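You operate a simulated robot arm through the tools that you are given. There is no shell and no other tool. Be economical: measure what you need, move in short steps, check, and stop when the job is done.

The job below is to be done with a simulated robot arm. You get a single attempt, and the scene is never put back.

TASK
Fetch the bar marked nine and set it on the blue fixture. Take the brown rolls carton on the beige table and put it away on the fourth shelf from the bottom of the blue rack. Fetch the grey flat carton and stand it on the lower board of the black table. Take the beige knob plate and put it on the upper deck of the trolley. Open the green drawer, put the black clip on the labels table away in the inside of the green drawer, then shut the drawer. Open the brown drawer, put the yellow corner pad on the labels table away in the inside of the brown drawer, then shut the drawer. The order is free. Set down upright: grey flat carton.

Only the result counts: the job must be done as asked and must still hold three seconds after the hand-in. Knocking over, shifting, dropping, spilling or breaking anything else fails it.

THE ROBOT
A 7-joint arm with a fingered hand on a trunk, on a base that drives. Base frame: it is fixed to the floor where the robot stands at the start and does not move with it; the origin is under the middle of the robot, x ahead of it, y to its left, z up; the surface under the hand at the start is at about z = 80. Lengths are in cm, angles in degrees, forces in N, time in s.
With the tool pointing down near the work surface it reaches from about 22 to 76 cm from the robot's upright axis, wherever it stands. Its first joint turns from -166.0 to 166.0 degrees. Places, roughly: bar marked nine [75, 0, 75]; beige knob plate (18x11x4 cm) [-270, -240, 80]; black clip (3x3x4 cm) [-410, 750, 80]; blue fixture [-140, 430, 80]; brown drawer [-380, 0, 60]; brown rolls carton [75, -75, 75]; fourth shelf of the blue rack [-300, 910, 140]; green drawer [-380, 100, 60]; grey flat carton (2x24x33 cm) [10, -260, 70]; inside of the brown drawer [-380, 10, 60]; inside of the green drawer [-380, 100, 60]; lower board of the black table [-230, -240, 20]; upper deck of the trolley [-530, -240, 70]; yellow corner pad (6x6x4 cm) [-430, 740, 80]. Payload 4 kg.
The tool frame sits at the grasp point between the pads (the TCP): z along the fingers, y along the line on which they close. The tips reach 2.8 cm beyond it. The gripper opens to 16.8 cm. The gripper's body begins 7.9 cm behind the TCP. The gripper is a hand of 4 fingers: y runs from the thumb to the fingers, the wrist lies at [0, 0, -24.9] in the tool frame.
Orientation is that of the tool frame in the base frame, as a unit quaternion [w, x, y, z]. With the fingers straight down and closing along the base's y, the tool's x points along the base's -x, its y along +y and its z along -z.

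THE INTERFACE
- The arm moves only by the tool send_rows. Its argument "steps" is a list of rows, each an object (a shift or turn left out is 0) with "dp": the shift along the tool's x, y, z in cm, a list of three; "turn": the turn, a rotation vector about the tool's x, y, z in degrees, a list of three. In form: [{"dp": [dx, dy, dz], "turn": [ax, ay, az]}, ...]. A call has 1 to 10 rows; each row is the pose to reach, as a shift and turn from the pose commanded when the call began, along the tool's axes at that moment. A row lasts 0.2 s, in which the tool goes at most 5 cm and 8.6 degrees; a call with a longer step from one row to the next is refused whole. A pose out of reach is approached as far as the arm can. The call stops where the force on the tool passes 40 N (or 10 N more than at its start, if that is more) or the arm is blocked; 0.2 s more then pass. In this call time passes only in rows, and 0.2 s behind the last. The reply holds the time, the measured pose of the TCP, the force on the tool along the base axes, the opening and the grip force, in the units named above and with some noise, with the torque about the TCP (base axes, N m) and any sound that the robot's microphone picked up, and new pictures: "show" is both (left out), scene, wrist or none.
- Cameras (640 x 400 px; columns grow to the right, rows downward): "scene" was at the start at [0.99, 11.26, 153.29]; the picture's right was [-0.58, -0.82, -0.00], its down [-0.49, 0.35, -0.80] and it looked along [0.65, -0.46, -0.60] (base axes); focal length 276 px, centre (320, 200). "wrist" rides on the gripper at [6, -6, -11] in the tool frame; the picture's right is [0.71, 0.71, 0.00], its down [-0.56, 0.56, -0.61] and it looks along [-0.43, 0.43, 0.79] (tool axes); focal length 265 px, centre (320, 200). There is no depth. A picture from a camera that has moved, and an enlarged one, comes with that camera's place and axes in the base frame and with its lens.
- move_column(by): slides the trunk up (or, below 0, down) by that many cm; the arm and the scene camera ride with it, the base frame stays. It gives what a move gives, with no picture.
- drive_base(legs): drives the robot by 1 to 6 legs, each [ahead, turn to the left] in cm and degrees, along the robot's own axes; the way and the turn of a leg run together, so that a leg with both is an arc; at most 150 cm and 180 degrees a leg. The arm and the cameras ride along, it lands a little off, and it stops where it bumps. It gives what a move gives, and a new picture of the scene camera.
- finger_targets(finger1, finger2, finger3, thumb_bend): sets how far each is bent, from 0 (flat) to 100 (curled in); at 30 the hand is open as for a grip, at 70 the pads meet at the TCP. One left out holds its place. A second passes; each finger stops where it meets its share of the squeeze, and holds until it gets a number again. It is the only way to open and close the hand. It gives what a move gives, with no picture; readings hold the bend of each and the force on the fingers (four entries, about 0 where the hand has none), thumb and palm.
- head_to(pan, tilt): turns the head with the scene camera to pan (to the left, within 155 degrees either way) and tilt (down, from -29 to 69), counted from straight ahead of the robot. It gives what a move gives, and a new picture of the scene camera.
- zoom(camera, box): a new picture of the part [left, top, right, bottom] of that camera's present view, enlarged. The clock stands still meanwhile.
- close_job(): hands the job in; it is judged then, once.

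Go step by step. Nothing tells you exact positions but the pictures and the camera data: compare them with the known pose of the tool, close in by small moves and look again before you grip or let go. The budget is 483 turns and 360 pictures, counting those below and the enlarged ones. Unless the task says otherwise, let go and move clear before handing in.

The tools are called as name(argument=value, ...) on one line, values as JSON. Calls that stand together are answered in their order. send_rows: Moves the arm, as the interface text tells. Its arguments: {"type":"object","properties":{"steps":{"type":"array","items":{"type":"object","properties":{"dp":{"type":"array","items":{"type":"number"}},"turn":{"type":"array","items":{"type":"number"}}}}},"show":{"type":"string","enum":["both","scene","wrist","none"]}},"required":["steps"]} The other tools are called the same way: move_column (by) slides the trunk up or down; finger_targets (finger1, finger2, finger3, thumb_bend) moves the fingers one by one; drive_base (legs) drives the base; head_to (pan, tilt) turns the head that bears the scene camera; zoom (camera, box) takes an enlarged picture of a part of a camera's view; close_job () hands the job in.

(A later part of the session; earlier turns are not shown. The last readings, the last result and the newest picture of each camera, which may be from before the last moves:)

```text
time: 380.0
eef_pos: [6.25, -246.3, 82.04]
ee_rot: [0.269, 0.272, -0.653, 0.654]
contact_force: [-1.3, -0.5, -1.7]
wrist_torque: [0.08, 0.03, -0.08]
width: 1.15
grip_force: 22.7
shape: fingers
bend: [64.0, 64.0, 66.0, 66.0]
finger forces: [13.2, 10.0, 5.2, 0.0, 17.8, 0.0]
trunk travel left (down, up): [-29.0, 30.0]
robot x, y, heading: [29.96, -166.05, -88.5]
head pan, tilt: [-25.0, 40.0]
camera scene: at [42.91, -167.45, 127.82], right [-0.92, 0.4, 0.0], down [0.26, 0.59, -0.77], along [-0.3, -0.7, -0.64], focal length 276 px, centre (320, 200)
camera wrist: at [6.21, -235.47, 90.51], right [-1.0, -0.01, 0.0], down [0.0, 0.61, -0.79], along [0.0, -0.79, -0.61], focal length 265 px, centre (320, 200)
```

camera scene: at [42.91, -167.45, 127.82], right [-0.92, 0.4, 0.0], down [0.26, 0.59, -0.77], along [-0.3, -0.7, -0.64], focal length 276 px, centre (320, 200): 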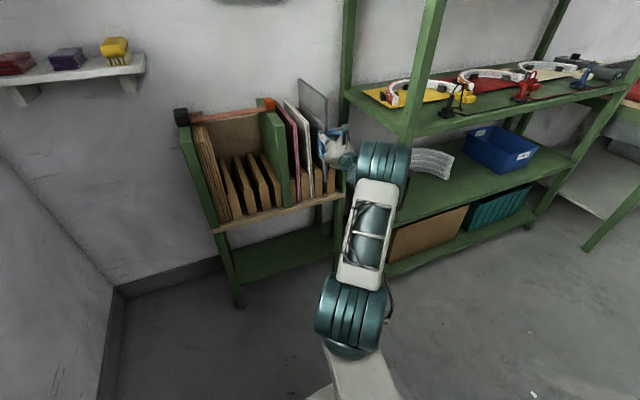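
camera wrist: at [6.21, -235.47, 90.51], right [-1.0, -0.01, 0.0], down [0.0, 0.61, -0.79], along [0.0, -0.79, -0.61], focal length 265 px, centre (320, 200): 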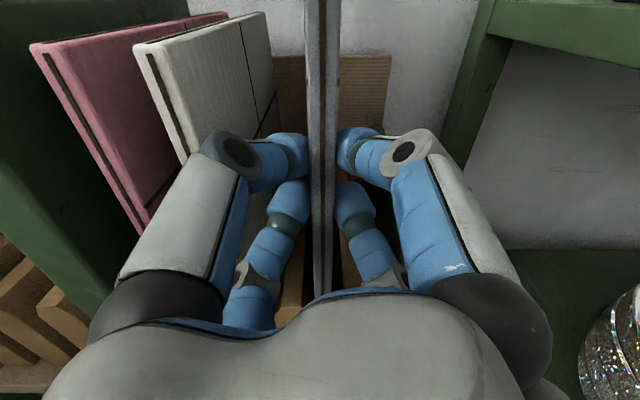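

It lifts cleanly. I raise the trunk 10 cm and back straight out.

move_column(by=10)

drive_base(legs=[[-45, 0]])

```text
time: 381.3
eef_pos: [6.26, -246.44, 92.02]
ee_rot: [0.269, 0.272, -0.653, 0.654]
contact_force: [-0.3, 0.5, -0.9]
wrist_torque: [0.17, 0.02, -0.05]
width: 1.22
grip_force: 23.8
shape: fingers
bend: [64.0, 64.0, 66.0, 66.0]
finger forces: [13.8, 10.0, 6.2, 0.1, 17.6, 0.0]
trunk travel left (down, up): [-39.0, 20.0]
robot x, y, heading: [30.29, -166.11, -88.6]
head pan, tilt: [-25.0, 40.0]
```

```text
time: 383.5
eef_pos: [3.15, -214.74, 92.21]
ee_rot: [-0.279, -0.264, 0.655, -0.651]
contact_force: [-0.1, -0.6, -1.0]
wrist_torque: [0.16, 0.0, -0.02]
width: 1.22
grip_force: 24.4
shape: fingers
bend: [64.0, 64.0, 66.0, 66.0]
finger forces: [14.4, 10.4, 6.4, 0.1, 18.5, 0.0]
trunk travel left (down, up): [-39.0, 20.0]
robot x, y, heading: [28.74, -134.77, -89.8]
head pan, tilt: [-25.0, 40.0]
stopped in leg 1: the robot was blocked; the commanded pose is now the measured one
camera scene: at [41.49, -136.57, 137.82], right [-0.91, 0.42, 0.0], down [0.27, 0.58, -0.77], along [-0.32, -0.7, -0.64], focal length 276 px, centre (320, 200)
```

scene: 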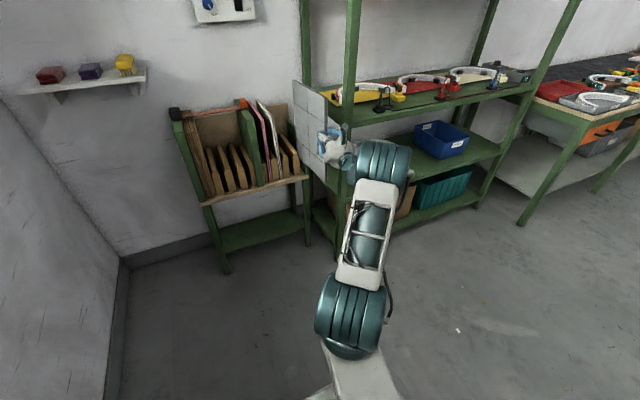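

The base touched something behind (the table's leg), so I stop, pull the carton in toward the robot, and check what is behind.

send_rows(steps=[{"dp": [0, 0, -4]}, {"dp": [0, 0, -8]}, {"dp": [0, 0, -12]}, {"dp": [0, 0, -16]}, {"dp": [0, 0, -20]}], show="none")

head_to(pan=140, tilt=45)

```text
time: 384.7
eef_pos: [1.26, -193.61, 92.48]
ee_rot: [-0.291, -0.249, 0.659, -0.648]
contact_force: [10.6, -5.7, 0.7]
wrist_torque: [0.18, -0.04, -0.78]
width: 1.22
grip_force: 22.9
shape: fingers
bend: [64.0, 64.0, 66.0, 66.0]
finger forces: [14.1, 9.2, 7.0, 0.1, 17.2, 0.0]
trunk travel left (down, up): [-39.0, 20.0]
robot x, y, heading: [28.69, -135.09, -90.0]
head pan, tilt: [-25.0, 40.0]
```

```text
time: 387.2
eef_pos: [1.25, -194.13, 92.29]
ee_rot: [-0.294, -0.248, 0.661, -0.645]
contact_force: [-0.4, -0.3, -1.2]
wrist_torque: [0.15, 0.04, 0.03]
width: 1.26
grip_force: 25.0
shape: fingers
bend: [63.0, 63.0, 66.0, 66.0]
finger forces: [14.0, 11.2, 7.3, 0.1, 17.9, 0.1]
trunk travel left (down, up): [-39.0, 20.0]
robot x, y, heading: [28.79, -134.83, -90.0]
head pan, tilt: [140.0, 45.0]
camera scene: at [50.19, -122.62, 137.1], right [0.77, -0.64, 0.0], down [-0.45, -0.54, -0.71], along [0.45, 0.54, -0.71], focal length 276 px, centre (320, 200)
```

scene: 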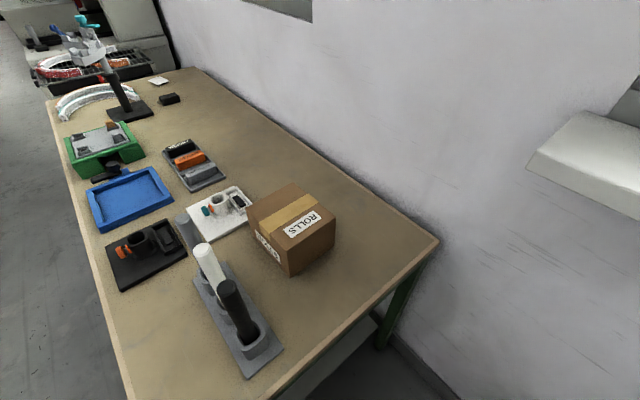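

The table and its objects look undisturbed. I move forward a bit off the table, bring the carton nearer to the robot's middle, then turn toward the black table.

drive_base(legs=[[6, 0]])

send_rows(steps=[{"dp": [-2.8, -2.8, -1.5]}, {"dp": [-5.6, -5.6, -3]}, {"dp": [-8.4, -8.4, -4.5]}, {"dp": [-10.6, -10.6, -6]}], show="none")

drive_base(legs=[[0, -95], [90, 0]])

head_to(pan=10, tilt=40)

```text
time: 388.2
eef_pos: [3.46, -200.63, 92.29]
ee_rot: [-0.277, -0.264, 0.654, -0.652]
contact_force: [0.6, 1.0, -1.5]
wrist_torque: [0.13, 0.04, -0.03]
width: 1.28
grip_force: 25.1
shape: fingers
bend: [63.0, 63.0, 66.0, 66.0]
finger forces: [13.8, 11.2, 7.2, 0.1, 17.9, 0.1]
trunk travel left (down, up): [-39.0, 20.0]
robot x, y, heading: [28.75, -140.63, -89.7]
head pan, tilt: [140.0, 45.0]
camera scene: at [50.22, -128.63, 137.1], right [0.77, -0.64, 0.0], down [-0.45, -0.54, -0.71], along [0.45, 0.54, -0.71], focal length 276 px, centre (320, 200)
```

scene: 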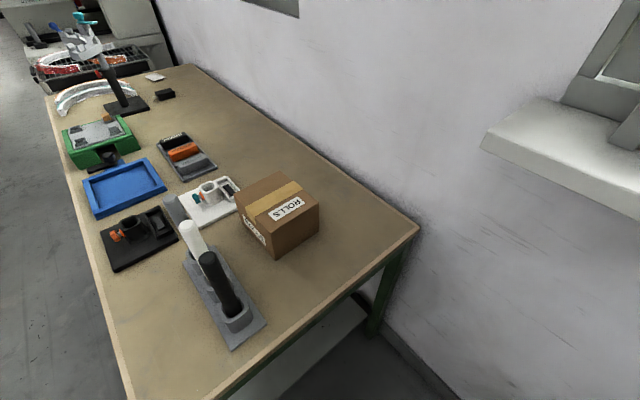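

```text
time: 389.2
eef_pos: [10.92, -197.54, 91.87]
ee_rot: [-0.278, -0.266, 0.656, -0.649]
contact_force: [0.3, -0.6, -1.8]
wrist_torque: [0.16, 0.01, -0.01]
width: 1.29
grip_force: 25.7
shape: fingers
bend: [63.0, 63.0, 66.0, 67.0]
finger forces: [14.1, 11.6, 7.4, 0.0, 18.6, 0.0]
out of reach, approached as far as the arm can: row 2, 3, 4
trunk travel left (down, up): [-39.0, 20.0]
robot x, y, heading: [28.79, -140.66, -89.7]
head pan, tilt: [140.0, 45.0]
```

```text
time: 391.8
eef_pos: [-24.76, -168.84, 91.83]
ee_rot: [-0.505, 0.007, 0.708, -0.493]
contact_force: [0.0, -0.9, -1.0]
wrist_torque: [0.13, -0.11, 0.02]
width: 1.26
grip_force: 26.2
shape: fingers
bend: [63.0, 63.0, 67.0, 67.0]
finger forces: [14.6, 11.7, 7.3, 0.0, 18.9, 0.0]
trunk travel left (down, up): [-39.0, 20.0]
robot x, y, heading: [28.09, -141.6, -133.8]
head pan, tilt: [140.0, 45.0]
stopped in leg 1: the robot was blocked; the commanded pose is now the measured one
camera scene: at [52.12, -147.76, 137.1], right [0.11, -0.99, 0.0], down [-0.7, -0.08, -0.71], along [0.7, 0.08, -0.71], focal length 276 px, centre (320, 200)
```

scene: 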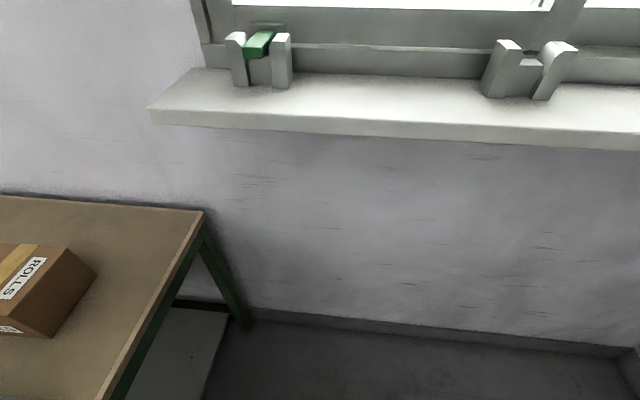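

```text
time: 393.9
eef_pos: [-24.65, -168.86, 91.77]
ee_rot: [-0.505, 0.007, 0.708, -0.494]
contact_force: [0.6, 0.2, -1.4]
wrist_torque: [0.12, -0.1, 0.02]
width: 1.29
grip_force: 26.1
shape: fingers
bend: [63.0, 63.0, 67.0, 67.0]
finger forces: [14.6, 11.8, 7.2, 0.0, 19.0, 0.0]
trunk travel left (down, up): [-39.0, 20.0]
robot x, y, heading: [28.08, -142.07, -133.9]
head pan, tilt: [10.0, 40.0]
camera scene: at [39.29, -155.66, 137.82], right [-0.83, 0.56, 0.0], down [0.36, 0.53, -0.77], along [-0.43, -0.64, -0.64], focal length 276 px, centre (320, 200)
```

scene: 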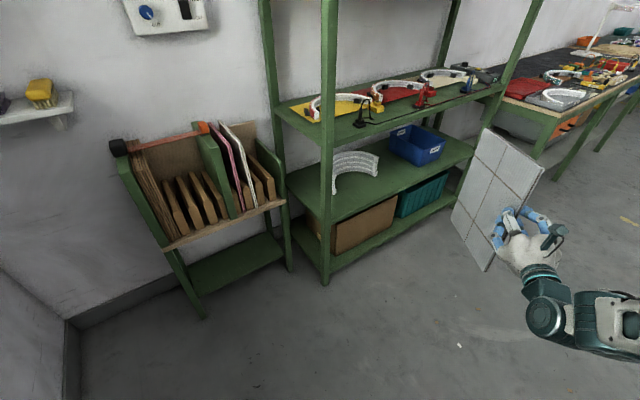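

The base's corner touched the table again while turning. I drive forward, away from it, and then finish the turn.

drive_base(legs=[[28, 0], [0, -46], [120, 0]])

```text
time: 403.7
eef_pos: [-170.08, -145.38, 91.88]
ee_rot: [0.655, -0.277, -0.652, 0.263]
contact_force: [-0.1, 0.2, -1.0]
wrist_torque: [0.02, -0.19, -0.03]
width: 1.28
grip_force: 24.5
shape: fingers
bend: [63.0, 63.0, 67.0, 67.0]
finger forces: [14.1, 11.3, 7.0, 0.1, 18.5, 0.1]
trunk travel left (down, up): [-39.0, 20.0]
robot x, y, heading: [-113.42, -163.17, -178.9]
head pan, tilt: [10.0, 40.0]
camera scene: at [-115.49, -181.22, 137.82], right [-0.19, 0.98, 0.0], down [0.63, 0.12, -0.77], along [-0.75, -0.15, -0.64], focal length 276 px, centre (320, 200)
```

scene: 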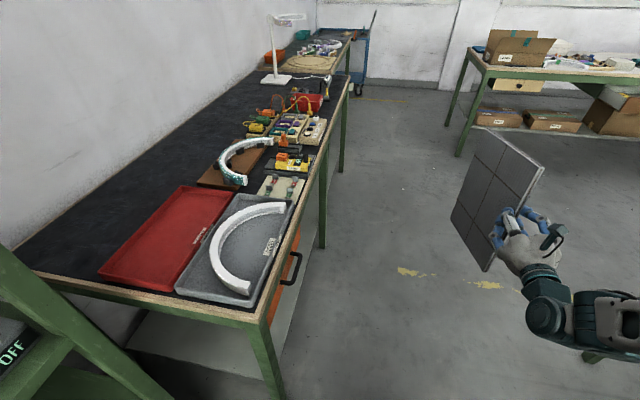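

I raise the carton, drive to x about -193 at a slant, then turn to face the black table's free lower board near x -210.

move_column(by=19)

drive_base(legs=[[0, -33], [92, 0], [0, 122], [-5, 0]])

head_to(pan=0, tilt=40)

```text
time: 405.8
eef_pos: [-170.17, -145.31, 110.83]
ee_rot: [0.655, -0.278, -0.652, 0.262]
contact_force: [0.1, 0.1, -0.8]
wrist_torque: [-0.03, -0.18, -0.02]
width: 1.3
grip_force: 24.8
shape: fingers
bend: [63.0, 63.0, 67.0, 67.0]
finger forces: [14.1, 11.4, 7.0, 0.0, 18.4, 0.0]
trunk travel left (down, up): [-58.0, 1.0]
robot x, y, heading: [-113.34, -163.43, -179.2]
head pan, tilt: [10.0, 40.0]
```

```text
time: 417.7
eef_pos: [-210.57, -165.44, 110.88]
ee_rot: [-0.294, -0.248, 0.664, -0.641]
contact_force: [-0.2, 0.1, -1.1]
wrist_torque: [0.12, 0.0, 0.01]
width: 1.25
grip_force: 23.1
shape: fingers
bend: [63.0, 63.0, 67.0, 67.0]
finger forces: [12.8, 10.4, 6.0, 0.0, 17.0, 0.1]
trunk travel left (down, up): [-58.0, 1.0]
robot x, y, heading: [-189.41, -109.83, -92.0]
head pan, tilt: [10.0, 40.0]
camera scene: at [-171.99, -112.64, 156.83], right [-0.99, -0.14, 0.0], down [-0.09, 0.64, -0.77], along [0.11, -0.76, -0.64], focal length 276 px, centre (320, 200)
```

scene: 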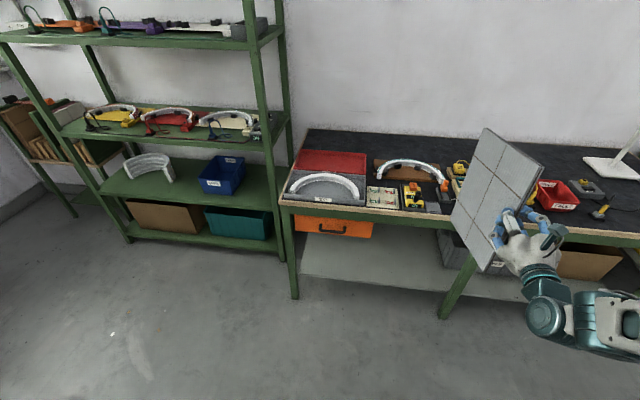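

```text
time: 418.4
eef_pos: [-210.54, -165.54, 110.7]
ee_rot: [-0.294, -0.247, 0.664, -0.642]
contact_force: [0.4, 0.2, -1.1]
wrist_torque: [0.15, 0.04, 0.0]
width: 1.26
grip_force: 23.3
shape: fingers
bend: [63.0, 63.0, 67.0, 67.0]
finger forces: [12.7, 10.2, 6.0, 0.0, 17.0, 0.0]
trunk travel left (down, up): [-58.0, 1.0]
robot x, y, heading: [-189.82, -109.92, -91.5]
head pan, tilt: [0.0, 40.0]
camera scene: at [-173.48, -112.82, 156.82], right [-1.0, 0.03, 0.0], down [0.02, 0.64, -0.77], along [-0.02, -0.77, -0.64], focal length 276 px, centre (320, 200)
```

scene: 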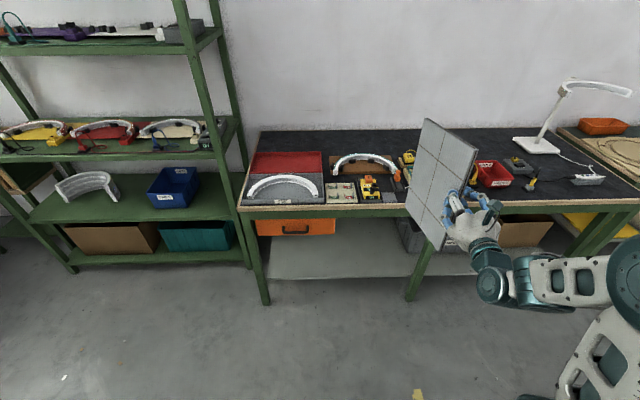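

Carton in hand before the table, with free board between x -190 and -230. I look at the carton through the wrist camera to check its attitude.

zoom(camera="wrist", box=[0, 0, 640, 400])

zoom(camera="scene", box=[370, 90, 530, 270])

```text
1.00 times, centred on (320, 200) of wrist (not enlarged: the box is as wide or as high as the picture)
camera zoom: at [-209.73, -154.61, 119.3], right [-1.0, 0.07, 0.0], down [0.04, 0.62, -0.79], along [-0.06, -0.78, -0.62], focal length 265 px, centre (320, 200)
```

zoom: 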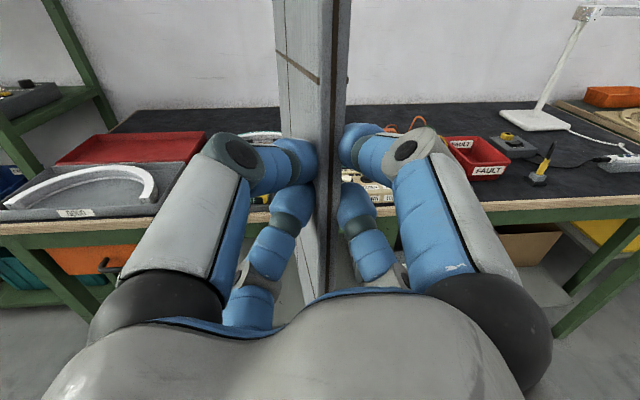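

```text
2.22 times, centred on (450, 180) of scene
camera zoom: at [-173.48, -112.82, 156.82], right [-1.0, 0.03, 0.0], down [0.02, 0.64, -0.77], along [-0.02, -0.77, -0.64], focal length 613 px, centre (31, 244)
```

zoom: 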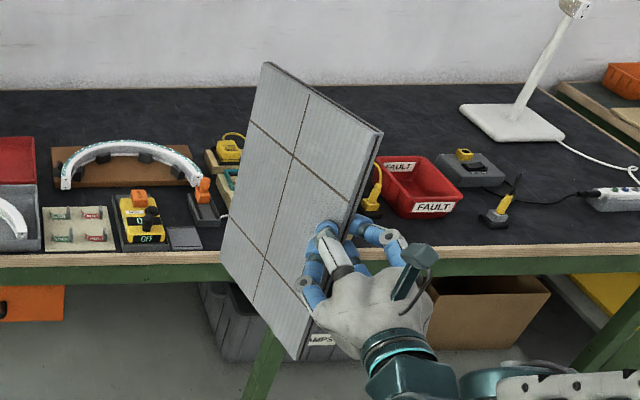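

The carton droops 2.5 degrees at the far end; I correct that pitch, then lower the trunk.

send_rows(steps=[{"turn": [1.77, 1.77, 0]}], show="none")

move_column(by=-57)

send_rows(steps=[{"dp": [-1.5, 1.5, 0]}, {"dp": [-3.5, 3.5, 0]}, {"dp": [-5.5, 5.5, 0]}], show="both")

```text
time: 418.8
eef_pos: [-210.51, -165.48, 110.69]
ee_rot: [0.301, 0.243, -0.649, 0.655]
contact_force: [-0.3, 0.3, -1.7]
wrist_torque: [0.15, 0.03, -0.03]
width: 1.28
grip_force: 23.0
shape: fingers
bend: [63.0, 63.0, 67.0, 67.0]
finger forces: [12.9, 10.4, 6.2, 0.0, 17.2, 0.0]
trunk travel left (down, up): [-58.0, 1.0]
robot x, y, heading: [-189.61, -109.85, -91.5]
head pan, tilt: [0.0, 40.0]
```

```text
refused: -57 is not a number from -40 to 40
```

```text
time: 419.6
eef_pos: [-210.62, -165.85, 103.15]
ee_rot: [0.302, 0.241, -0.649, 0.655]
contact_force: [-0.4, -0.6, 0.0]
wrist_torque: [0.16, 0.0, 0.0]
width: 1.26
grip_force: 23.9
shape: fingers
bend: [63.0, 63.0, 67.0, 67.0]
finger forces: [13.2, 10.6, 6.3, 0.0, 17.5, 0.1]
trunk travel left (down, up): [-58.0, 1.0]
robot x, y, heading: [-189.85, -109.77, -91.7]
head pan, tilt: [0.0, 40.0]
camera scene: at [-173.49, -112.82, 156.83], right [-1.0, 0.03, 0.0], down [0.02, 0.64, -0.77], along [-0.02, -0.77, -0.64], focal length 276 px, centre (320, 200)
camera wrist: at [-209.73, -154.63, 111.16], right [-1.0, 0.07, 0.0], down [0.04, 0.58, -0.81], along [-0.06, -0.81, -0.58], focal length 265 px, centre (320, 200)
```

scene: 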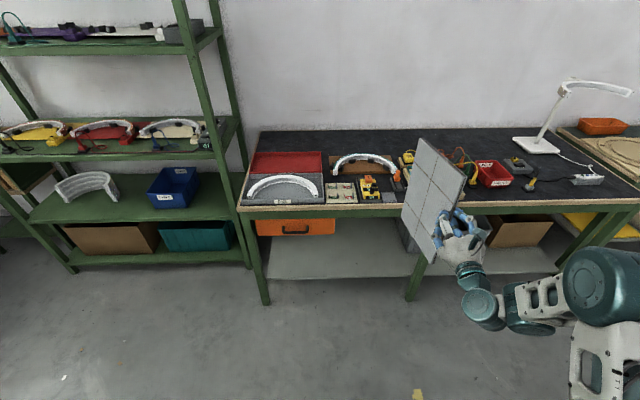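
wrist: 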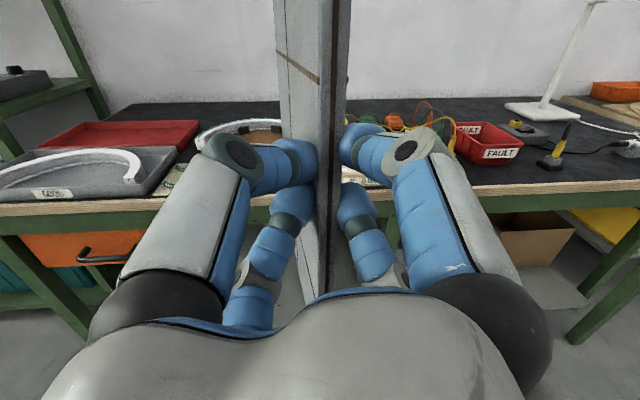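

I lower the trunk in two stages.

move_column(by=-40)

move_column(by=-16)

head_to(pan=-15, tilt=25)

```text
time: 423.5
eef_pos: [-210.62, -165.83, 63.2]
ee_rot: [0.301, 0.242, -0.649, 0.655]
contact_force: [0.0, -0.2, -0.2]
wrist_torque: [0.15, 0.03, -0.02]
width: 1.26
grip_force: 24.0
shape: fingers
bend: [63.0, 63.0, 67.0, 67.0]
finger forces: [13.2, 10.5, 6.3, 0.0, 17.4, 0.1]
trunk travel left (down, up): [-18.0, 41.0]
robot x, y, heading: [-189.6, -109.88, -91.7]
head pan, tilt: [0.0, 40.0]
```

```text
time: 425.3
eef_pos: [-210.65, -165.89, 47.17]
ee_rot: [0.301, 0.242, -0.649, 0.655]
contact_force: [0.1, 0.5, -0.9]
wrist_torque: [0.14, 0.0, -0.03]
width: 1.26
grip_force: 23.4
shape: fingers
bend: [63.0, 63.0, 67.0, 67.0]
finger forces: [13.2, 10.6, 6.3, 0.0, 17.5, 0.1]
trunk travel left (down, up): [-2.0, 57.0]
robot x, y, heading: [-189.75, -109.41, -92.0]
head pan, tilt: [0.0, 40.0]
```

```text
time: 426.1
eef_pos: [-210.59, -165.94, 47.11]
ee_rot: [0.301, 0.243, -0.649, 0.655]
contact_force: [-0.3, 0.4, -1.6]
wrist_torque: [0.14, 0.0, 0.01]
width: 1.27
grip_force: 24.6
shape: fingers
bend: [63.0, 63.0, 67.0, 67.0]
finger forces: [13.3, 10.5, 6.4, 0.0, 17.5, 0.0]
trunk travel left (down, up): [-2.0, 57.0]
robot x, y, heading: [-190.06, -109.41, -91.8]
head pan, tilt: [-15.0, 25.0]
camera scene: at [-175.87, -113.14, 103.15], right [-0.96, 0.29, 0.0], down [0.12, 0.41, -0.91], along [-0.26, -0.87, -0.42], focal length 276 px, centre (320, 200)
```

scene: 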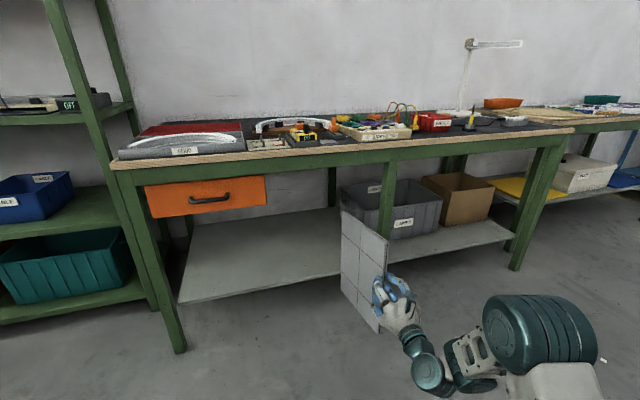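

The board's front edge is at y -207, z 20. The carton's bottom is at about z 26, so I drive 40 cm straight in.

drive_base(legs=[[40, 0]])

send_rows(steps=[{"dp": [0, 0, 3]}, {"dp": [0, 0, 6]}, {"dp": [0, 0, 8]}], show="wrist")

```text
time: 428.6
eef_pos: [-212.02, -206.06, 47.14]
ee_rot: [0.302, 0.241, -0.65, 0.655]
contact_force: [-0.7, -0.3, -1.8]
wrist_torque: [0.17, 0.03, -0.04]
width: 1.26
grip_force: 23.9
shape: fingers
bend: [63.0, 63.0, 67.0, 67.0]
finger forces: [13.1, 10.7, 6.3, 0.0, 17.6, 0.1]
trunk travel left (down, up): [-2.0, 57.0]
robot x, y, heading: [-191.0, -150.01, -92.0]
head pan, tilt: [-15.0, 25.0]
camera scene: at [-177.18, -153.46, 103.16], right [-0.96, 0.29, 0.0], down [0.12, 0.4, -0.91], along [-0.26, -0.87, -0.42], focal length 276 px, centre (320, 200)
```

scene: 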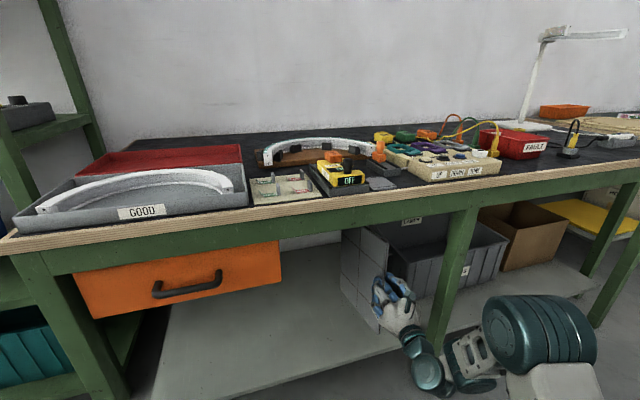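

```text
time: 429.4
eef_pos: [-212.47, -213.97, 47.55]
ee_rot: [0.301, 0.241, -0.65, 0.655]
contact_force: [0.6, -0.3, -0.7]
wrist_torque: [0.17, 0.0, 0.0]
width: 1.25
grip_force: 23.9
shape: fingers
bend: [63.0, 63.0, 67.0, 67.0]
finger forces: [13.1, 10.6, 6.1, 0.0, 17.5, 0.0]
trunk travel left (down, up): [-2.0, 57.0]
robot x, y, heading: [-190.88, -149.86, -91.9]
head pan, tilt: [-15.0, 25.0]
camera wrist: at [-211.68, -202.84, 55.62], right [-1.0, 0.08, 0.0], down [0.04, 0.58, -0.81], along [-0.06, -0.81, -0.58], focal length 265 px, centre (320, 200)
```

wrist: 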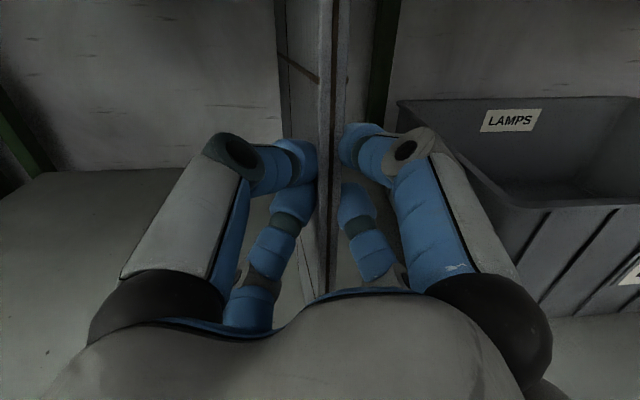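

All clear. I lower the carton to the board until I feel contact.

send_rows(steps=[{"dp": [-1.4, 1.4, 0]}, {"dp": [-2.8, 2.8, 0]}, {"dp": [-3.5, 3.5, 0]}, {"dp": [-3.9, 3.9, 0]}, {"dp": [-4.3, 4.3, 0]}, {"dp": [-4.7, 4.7, 0]}], show="none")

```text
time: 430.8
eef_pos: [-212.7, -214.44, 41.16]
ee_rot: [0.303, 0.239, -0.648, 0.656]
contact_force: [0.0, 2.6, 11.9]
wrist_torque: [-0.43, 0.09, -0.01]
width: 1.28
grip_force: 24.1
shape: fingers
bend: [63.0, 63.0, 67.0, 67.0]
finger forces: [12.3, 11.6, 6.5, 0.0, 17.5, 0.0]
trunk travel left (down, up): [-2.0, 57.0]
robot x, y, heading: [-190.71, -149.95, -91.9]
head pan, tilt: [-15.0, 25.0]
```

Contact. I check its verticality once more before letting go.

zoom(camera="wrist", box=[240, 0, 400, 300])

zoom(camera="scene", box=[320, 220, 440, 340])

```text
1.33 times, centred on (320, 150) of wrist
camera zoom: at [-211.82, -203.09, 49.09], right [-1.0, 0.08, 0.0], down [0.04, 0.58, -0.82], along [-0.06, -0.81, -0.58], focal length 354 px, centre (320, 267)
```

zoom: 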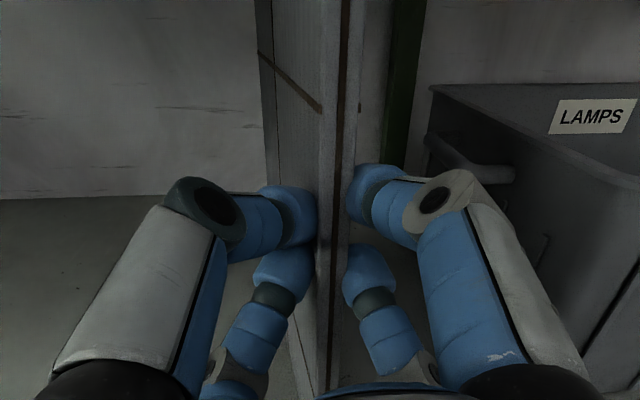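

```text
3.33 times, centred on (380, 280) of scene
camera zoom: at [-177.15, -153.37, 103.18], right [-0.96, 0.29, 0.0], down [0.12, 0.4, -0.91], along [-0.26, -0.87, -0.42], focal length 920 px, centre (120, -67)
```

zoom: 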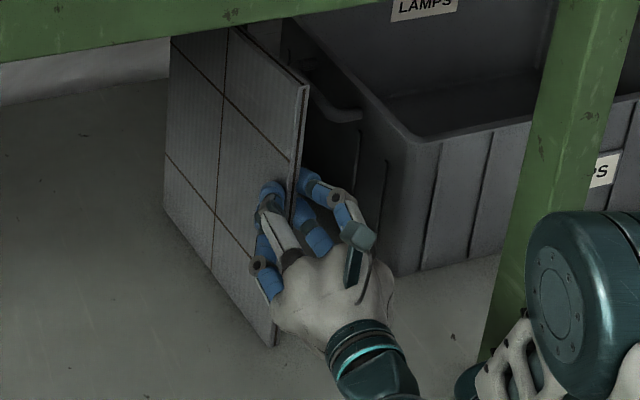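

Lean is under one degree. I correct 0.8 degree and release by opening the fingers together.

send_rows(steps=[{"dp": [-0.1, 0.1, 0], "turn": [0, 0, -0.8]}], show="none")

finger_targets(finger1=54, finger2=54, finger3=54, thumb_bend=54)

zoom(camera="scene", box=[320, 220, 440, 340])

```text
time: 431.2
eef_pos: [-212.68, -214.33, 41.17]
ee_rot: [0.308, 0.244, -0.646, 0.654]
contact_force: [-0.3, 4.9, 18.9]
wrist_torque: [-0.61, 0.01, -0.03]
width: 1.31
grip_force: 24.1
shape: fingers
bend: [63.0, 63.0, 67.0, 67.0]
finger forces: [11.5, 11.9, 9.1, 0.0, 15.6, 0.0]
trunk travel left (down, up): [-2.0, 57.0]
robot x, y, heading: [-190.69, -149.81, -91.9]
head pan, tilt: [-15.0, 25.0]
```

```text
time: 432.2
eef_pos: [-212.63, -214.37, 40.79]
ee_rot: [0.306, 0.246, -0.648, 0.653]
contact_force: [-0.5, 0.5, 0.5]
wrist_torque: [-0.06, 0.01, 0.0]
width: 4.46
grip_force: 0.1
shape: fingers
bend: [54.0, 54.0, 54.0, 54.0]
finger forces: [0.0, 0.0, 0.0, 0.1, 0.0, 0.1]
trunk travel left (down, up): [-2.0, 57.0]
robot x, y, heading: [-190.85, -150.25, -92.1]
head pan, tilt: [-15.0, 25.0]
```

```text
3.33 times, centred on (380, 280) of scene
camera zoom: at [-177.18, -153.46, 103.15], right [-0.96, 0.29, 0.0], down [0.12, 0.4, -0.91], along [-0.26, -0.87, -0.42], focal length 920 px, centre (120, -67)
```

zoom: 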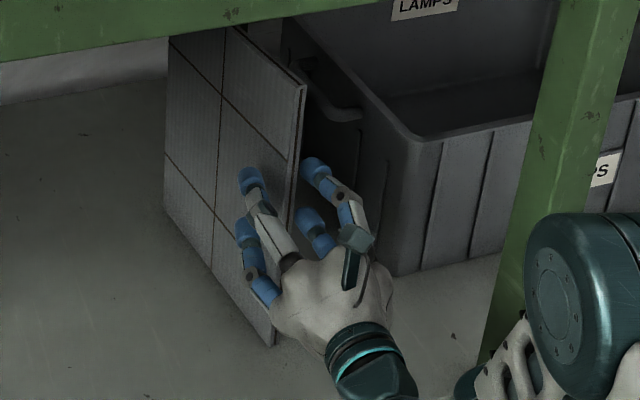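

The carton stands by itself. I withdraw the hand straight back along its own axis.

send_rows(steps=[{"dp": [0, 0, -2]}, {"dp": [0, 0, -4]}, {"dp": [0, 0, -7]}, {"dp": [0, 0, -10]}], show="none")

drive_base(legs=[[-30, 0]])

```text
time: 433.2
eef_pos: [-211.8, -204.38, 40.29]
ee_rot: [0.306, 0.247, -0.648, 0.653]
contact_force: [0.2, -0.4, 0.1]
wrist_torque: [0.02, 0.03, -0.01]
width: 4.44
grip_force: 0.1
shape: fingers
bend: [54.0, 54.0, 54.0, 54.0]
finger forces: [0.0, 0.0, 0.1, 0.1, 0.0, 0.0]
trunk travel left (down, up): [-2.0, 57.0]
robot x, y, heading: [-190.92, -150.05, -91.8]
head pan, tilt: [-15.0, 25.0]
```

```text
time: 435.2
eef_pos: [-210.62, -174.44, 40.43]
ee_rot: [0.304, 0.248, -0.647, 0.654]
contact_force: [0.2, -0.3, 0.2]
wrist_torque: [0.05, -0.01, -0.02]
width: 4.47
grip_force: 0.1
shape: fingers
bend: [54.0, 54.0, 54.0, 54.0]
finger forces: [0.0, 0.1, 0.0, 0.1, 0.0, 0.1]
trunk travel left (down, up): [-2.0, 57.0]
robot x, y, heading: [-189.59, -119.95, -91.5]
head pan, tilt: [-15.0, 25.0]
camera scene: at [-176.23, -123.38, 103.16], right [-0.96, 0.29, 0.0], down [0.12, 0.4, -0.91], along [-0.26, -0.87, -0.42], focal length 276 px, centre (320, 200)
```

scene: 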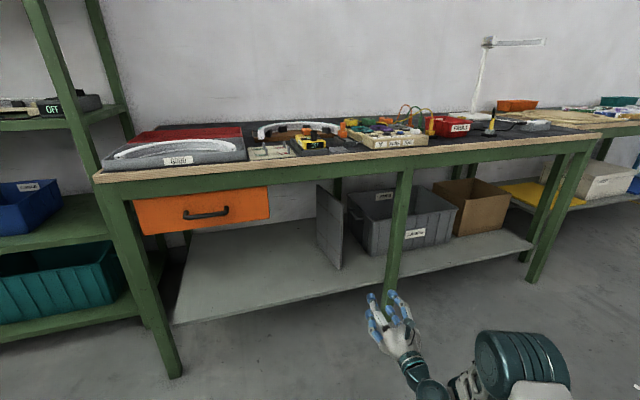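

The grey carton stands upright on the lower board. Next is the rolls carton: I bring the tool back to a 35-degree forward pitch, which suits both picking it and shelving it, and raise the trunk.

move_column(by=40)

send_rows(steps=[{"turn": [0, 0, -7.4]}, {"turn": [0, 0, -14.8]}, {"turn": [0, 0, -22.2]}, {"turn": [0, 0, -29.6]}, {"turn": [0, 0, -37]}, {"turn": [0, 0, -44.2]}], show="none")

send_rows(steps=[{"dp": [-3, 0, -0.8], "turn": [0, -8, 0]}, {"dp": [-6, 0, -1.8], "turn": [0, -16, 0]}, {"dp": [-9, 0, -3.2], "turn": [0, -24, 0]}, {"dp": [-12, 0, -4.8], "turn": [0, -32, 0]}, {"dp": [-15, 0, -6.6], "turn": [0, -40, 0]}, {"dp": [-18, 0, -8.6], "turn": [0, -48, 0]}, {"dp": [-20.5, 0, -10.7], "turn": [0, -56, 0]}], show="none")

move_column(by=17)

```text
time: 439.1
eef_pos: [-210.7, -174.53, 80.31]
ee_rot: [0.305, 0.248, -0.647, 0.654]
contact_force: [-0.2, 0.7, 0.0]
wrist_torque: [0.03, 0.02, -0.02]
width: 4.47
grip_force: 0.0
shape: fingers
bend: [54.0, 54.0, 54.0, 54.0]
finger forces: [0.0, 0.0, 0.0, 0.1, 0.1, 0.1]
trunk travel left (down, up): [-42.0, 17.0]
robot x, y, heading: [-189.62, -120.14, -91.7]
head pan, tilt: [-15.0, 25.0]
```

```text
time: 440.4
eef_pos: [-210.63, -174.31, 80.36]
ee_rot: [0.528, 0.473, -0.506, 0.49]
contact_force: [-0.2, -0.6, 0.5]
wrist_torque: [0.04, 0.01, 0.02]
width: 4.49
grip_force: 0.0
shape: fingers
bend: [54.0, 54.0, 54.0, 54.0]
finger forces: [0.0, 0.1, 0.0, 0.1, 0.0, 0.0]
trunk travel left (down, up): [-42.0, 17.0]
robot x, y, heading: [-189.88, -119.72, -91.4]
head pan, tilt: [-15.0, 25.0]
```

```text
time: 442.1
eef_pos: [-209.83, -164.49, 59.5]
ee_rot: [-0.228, -0.648, 0.696, -0.21]
contact_force: [-0.4, 0.5, -0.6]
wrist_torque: [-0.02, 0.01, -0.02]
width: 4.48
grip_force: 0.1
shape: fingers
bend: [54.0, 54.0, 54.0, 54.0]
finger forces: [0.1, 0.0, 0.0, 0.0, 0.0, 0.1]
trunk travel left (down, up): [-42.0, 17.0]
robot x, y, heading: [-190.33, -119.99, -91.5]
head pan, tilt: [-15.0, 25.0]
```

```text
time: 444.0
eef_pos: [-209.87, -164.6, 76.49]
ee_rot: [-0.229, -0.648, 0.695, -0.212]
contact_force: [-0.1, -0.4, 0.7]
wrist_torque: [-0.03, 0.02, 0.0]
width: 4.48
grip_force: 0.1
shape: fingers
bend: [54.0, 54.0, 54.0, 54.0]
finger forces: [0.0, 0.0, 0.0, 0.0, 0.0, 0.0]
trunk travel left (down, up): [-59.0, 0.0]
robot x, y, heading: [-189.84, -119.97, -91.6]
head pan, tilt: [-15.0, 25.0]
```

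I raise the hand, then back along the south passage to the table's end and turn to face the rolls carton from the south.

send_rows(steps=[{"dp": [2.4, 0, -3.3]}, {"dp": [4.8, 0, -6.6]}, {"dp": [7.2, 0, -9.9]}, {"dp": [9.6, 0, -13.2]}, {"dp": [12, 0, -16.5]}, {"dp": [14.6, 0, -20]}], show="none")

finger_targets(finger1=0, finger2=30, finger3=0, thumb_bend=30)

drive_base(legs=[[0, -96], [-125, 0], [-122, 0]])

head_to(pan=-60, tilt=45)

```text
time: 445.4
eef_pos: [-209.72, -164.34, 101.31]
ee_rot: [-0.229, -0.648, 0.695, -0.211]
contact_force: [-1.0, -0.1, -0.2]
wrist_torque: [0.01, -0.04, -0.01]
width: 4.47
grip_force: 0.1
shape: fingers
bend: [54.0, 54.0, 54.0, 54.0]
finger forces: [0.0, 0.0, 0.0, 0.0, 0.1, 0.1]
trunk travel left (down, up): [-59.0, 0.0]
robot x, y, heading: [-190.11, -120.24, -91.5]
head pan, tilt: [-15.0, 25.0]
```

```text
time: 446.4
eef_pos: [-209.81, -164.48, 101.35]
ee_rot: [-0.228, -0.648, 0.695, -0.212]
contact_force: [0.1, 0.4, 0.4]
wrist_torque: [0.01, -0.02, -0.04]
width: 14.3
grip_force: 0.1
shape: fingers
bend: [0.0, 30.0, 0.0, 30.0]
finger forces: [0.0, 0.0, 0.1, 0.0, 0.1, 0.0]
trunk travel left (down, up): [-59.0, 0.0]
robot x, y, heading: [-189.92, -120.12, -91.5]
head pan, tilt: [-15.0, 25.0]
```

```text
time: 462.4
eef_pos: [10.86, -124.58, 101.28]
ee_rot: [-0.31, 0.072, 0.948, 0.024]
contact_force: [0.0, 0.0, -1.0]
wrist_torque: [0.0, 0.02, 0.01]
width: 14.33
grip_force: 0.1
shape: fingers
bend: [0.0, 30.0, 0.0, 30.0]
finger forces: [0.1, 0.1, 0.0, 0.0, 0.0, 0.1]
trunk travel left (down, up): [-59.0, 0.0]
robot x, y, heading: [53.55, -148.24, 173.8]
head pan, tilt: [-15.0, 25.0]
camera scene: at [49.02, -161.57, 160.16], right [0.36, 0.93, 0.0], down [0.39, -0.15, -0.91], along [-0.84, 0.33, -0.42], focal length 276 px, centre (320, 200)
```

scene: 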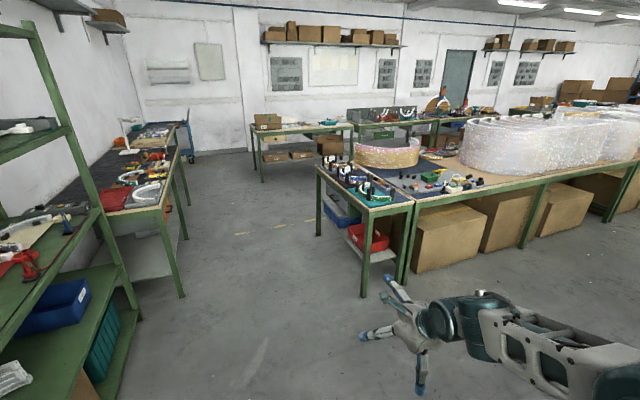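

```text
time: 463.5
eef_pos: [10.86, -124.69, 101.22]
ee_rot: [-0.311, 0.072, 0.947, 0.024]
contact_force: [0.2, 0.0, 0.1]
wrist_torque: [-0.01, 0.02, -0.02]
width: 14.31
grip_force: 0.1
shape: fingers
bend: [0.0, 30.0, 0.0, 30.0]
finger forces: [0.0, 0.0, 0.1, 0.1, 0.0, 0.1]
trunk travel left (down, up): [-59.0, 0.0]
robot x, y, heading: [53.79, -147.99, 173.8]
head pan, tilt: [-60.0, 45.0]
camera scene: at [54.32, -157.47, 157.1], right [0.92, 0.4, 0.0], down [0.28, -0.65, -0.71], along [-0.28, 0.65, -0.71], focal length 276 px, centre (320, 200)
```

scene: 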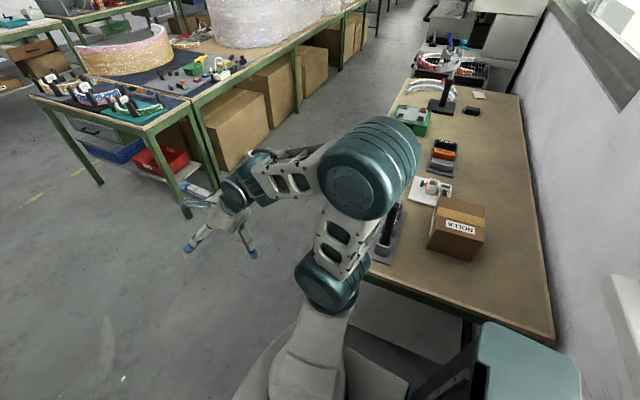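

The rolls carton stands at the table's south end. I turn right to face it and look again.

drive_base(legs=[[0, -84]])

head_to(pan=-5, tilt=45)

zoom(camera="wrist", box=[0, 0, 640, 400])

```text
time: 467.4
eef_pos: [71.31, -102.81, 101.38]
ee_rot: [-0.217, 0.68, 0.664, 0.224]
contact_force: [-0.6, 0.2, -0.4]
wrist_torque: [-0.01, 0.0, -0.01]
width: 14.3
grip_force: 0.0
shape: fingers
bend: [0.0, 30.0, 0.0, 30.0]
finger forces: [0.0, 0.1, 0.0, 0.0, 0.0, 0.0]
trunk travel left (down, up): [-59.0, 0.0]
robot x, y, heading: [53.55, -147.97, 91.0]
head pan, tilt: [-60.0, 45.0]
camera scene: at [44.21, -150.17, 157.1], right [0.51, -0.86, 0.0], down [-0.61, -0.36, -0.71], along [0.61, 0.36, -0.71], focal length 276 px, centre (320, 200)
```

scene: 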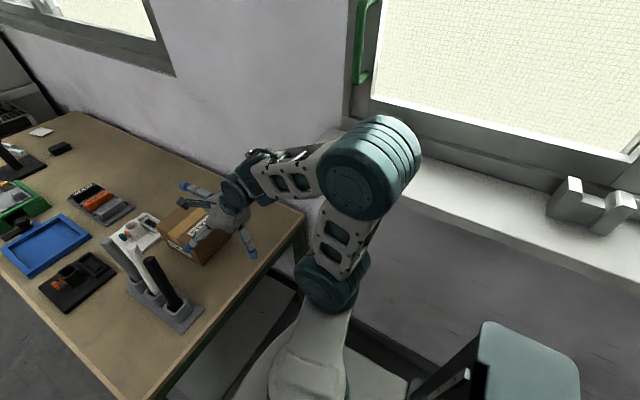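

```text
time: 468.7
eef_pos: [71.23, -102.78, 101.41]
ee_rot: [-0.217, 0.68, 0.664, 0.224]
contact_force: [-0.1, -1.1, 0.9]
wrist_torque: [-0.02, -0.03, 0.02]
width: 14.32
grip_force: 0.1
shape: fingers
bend: [0.0, 30.0, 0.0, 30.0]
finger forces: [0.0, 0.0, 0.0, 0.0, 0.0, 0.0]
trunk travel left (down, up): [-59.0, 0.0]
robot x, y, heading: [53.96, -147.88, 90.6]
head pan, tilt: [-5.0, 45.0]
camera scene: at [37.81, -146.23, 157.1], right [1.0, -0.07, 0.0], down [-0.05, -0.71, -0.71], along [0.05, 0.71, -0.71], focal length 276 px, centre (320, 200)
```

scene: 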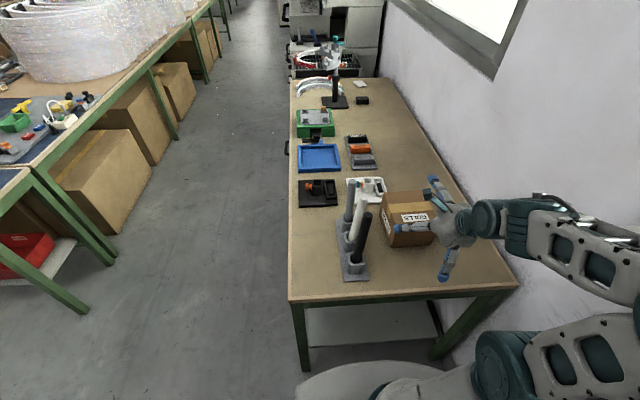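

```text
1.00 times, centred on (320, 200) of wrist (not enlarged: the box is as wide or as high as the picture)
camera zoom: at [65.16, -104.26, 113.63], right [0.72, 0.55, 0.42], down [0.54, -0.83, 0.17], along [0.44, 0.11, -0.89], focal length 265 px, centre (320, 200)
```

zoom: 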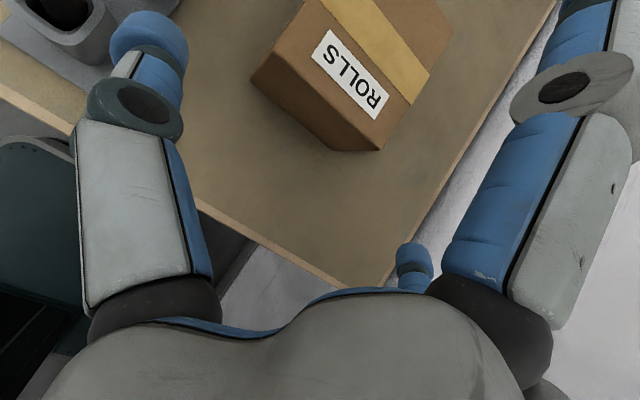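

The box spans about x 65.5..80.8, y -92.5..-79, with its top at z 89. I reduce the pitch to 25 degrees, open the side fingers wide, and move over its centre.

finger_targets(finger2=15, thumb_bend=15)

send_rows(steps=[{"dp": [3.4, 0.4, 2.5], "turn": [0, -5.5, 0]}, {"dp": [6.8, 0.7, 5], "turn": [0, -11, 0]}, {"dp": [10.2, 1, 7.5], "turn": [0, -11, 0]}, {"dp": [13.5, 1.4, 10], "turn": [0, -11, 0]}], show="both")

```text
time: 469.7
eef_pos: [71.19, -102.84, 101.31]
ee_rot: [-0.217, 0.68, 0.664, 0.224]
contact_force: [0.2, 0.0, 0.2]
wrist_torque: [0.04, -0.01, 0.03]
width: 15.43
grip_force: 0.0
shape: fingers
bend: [0.0, 15.0, 0.0, 15.0]
finger forces: [0.1, 0.0, 0.0, 0.0, 0.0, 0.1]
trunk travel left (down, up): [-59.0, 0.0]
robot x, y, heading: [54.2, -147.91, 90.9]
head pan, tilt: [-5.0, 45.0]
```

```text
time: 470.7
eef_pos: [72.9, -85.89, 101.01]
ee_rot: [-0.152, 0.698, 0.682, 0.157]
contact_force: [-0.1, 0.4, 0.2]
wrist_torque: [0.0, -0.03, -0.05]
width: 15.4
grip_force: 0.0
shape: fingers
bend: [0.0, 15.0, 0.0, 15.0]
finger forces: [0.0, 0.0, 0.1, 0.0, 0.1, 0.1]
trunk travel left (down, up): [-59.0, 0.0]
robot x, y, heading: [53.4, -147.96, 90.8]
head pan, tilt: [-5.0, 45.0]
camera scene: at [37.78, -146.14, 157.09], right [1.0, -0.07, 0.0], down [-0.05, -0.71, -0.71], along [0.05, 0.7, -0.71], focal length 276 px, centre (320, 200)
camera wrist: at [66.91, -85.07, 113.39], right [0.72, 0.62, 0.3], down [0.54, -0.78, 0.32], along [0.43, -0.07, -0.9], focal length 265 px, centre (320, 200)
```

scene: 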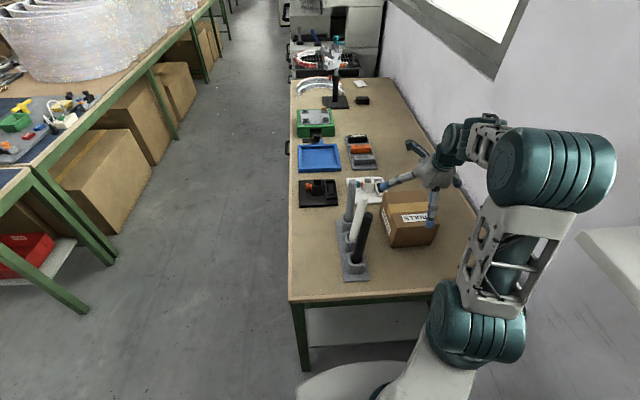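
wrist: 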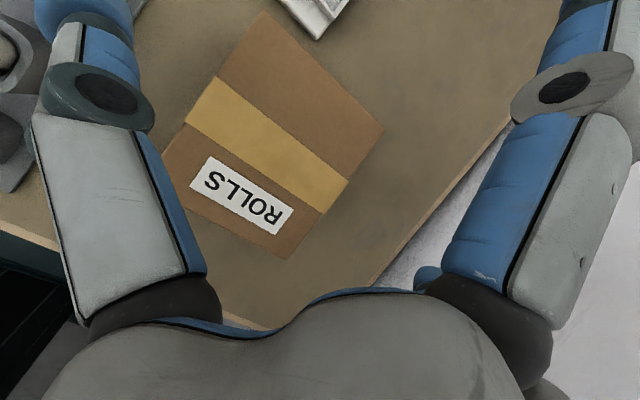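

The box centre is at (72.4,-85.5). I descend vertically to TCP z 88.

send_rows(steps=[{"dp": [-1.6, -0.5, 4]}, {"dp": [-3.3, -0.5, 8]}, {"dp": [-4.6, -0.5, 10.8]}, {"dp": [-5.1, -0.5, 11.9]}], show="none")

finger_targets(finger2=60, thumb_bend=60)

zoom(camera="wrist", box=[0, 0, 640, 400])

```text
time: 471.7
eef_pos: [72.55, -85.92, 88.32]
ee_rot: [-0.152, 0.699, 0.681, 0.158]
contact_force: [-1.0, -8.6, 13.5]
wrist_torque: [-0.92, 0.0, -0.04]
width: 15.43
grip_force: 6.9
shape: fingers
bend: [0.0, 15.0, 0.0, 15.0]
finger forces: [0.0, 0.0, 14.1, 0.0, 0.0, 0.0]
trunk travel left (down, up): [-59.0, 0.0]
robot x, y, heading: [53.65, -148.53, 91.0]
head pan, tilt: [-5.0, 45.0]
```

```text
time: 472.7
eef_pos: [72.42, -85.63, 88.23]
ee_rot: [-0.153, 0.698, 0.682, 0.158]
contact_force: [-8.5, -1.0, 11.7]
wrist_torque: [-1.09, 0.84, -0.32]
width: 13.69
grip_force: 36.7
shape: fingers
bend: [0.0, 30.0, 0.0, 30.0]
finger forces: [0.0, 17.4, 20.6, 0.1, 36.6, 0.0]
trunk travel left (down, up): [-59.0, 0.0]
robot x, y, heading: [52.98, -147.96, 90.7]
head pan, tilt: [-5.0, 45.0]
```

```text
1.00 times, centred on (320, 200) of wrist (not enlarged: the box is as wide or as high as the picture)
camera zoom: at [66.39, -84.78, 100.72], right [0.72, 0.62, 0.3], down [0.54, -0.78, 0.32], along [0.43, -0.07, -0.9], focal length 265 px, centre (320, 200)
```

zoom: 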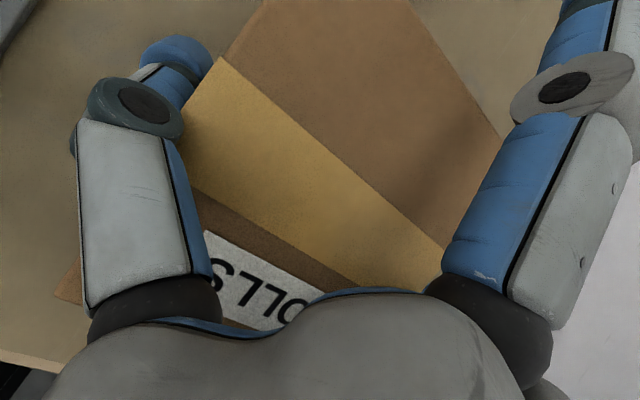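

The sides are gripped. I lift a little and check.

send_rows(steps=[{"dp": [0.4, 0, -0.9]}, {"dp": [1.2, 0, -2.7]}, {"dp": [2.1, 0, -4.5]}], show="scene")

```text
time: 473.5
eef_pos: [72.58, -85.54, 93.24]
ee_rot: [-0.152, 0.698, 0.682, 0.156]
contact_force: [0.3, -0.5, -5.1]
wrist_torque: [-0.01, -0.03, -0.03]
width: 13.56
grip_force: 29.8
shape: fingers
bend: [0.0, 27.0, 0.0, 32.0]
finger forces: [0.1, 21.5, 10.2, 0.1, 28.4, 0.0]
trunk travel left (down, up): [-59.0, 0.0]
robot x, y, heading: [53.51, -147.76, 91.2]
head pan, tilt: [-5.0, 45.0]
camera scene: at [37.79, -146.19, 157.09], right [1.0, -0.07, 0.0], down [-0.05, -0.71, -0.71], along [0.05, 0.71, -0.71], focal length 276 px, centre (320, 200)
```

scene: 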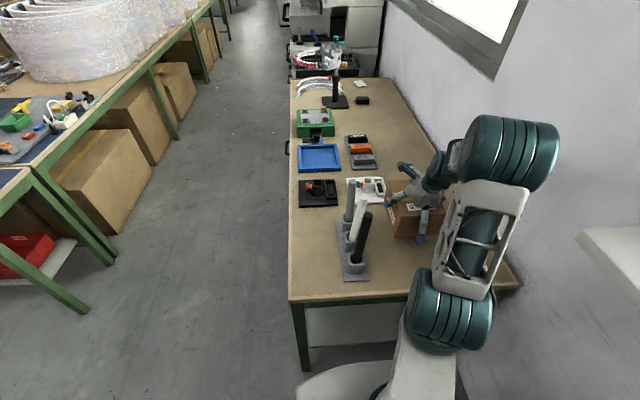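

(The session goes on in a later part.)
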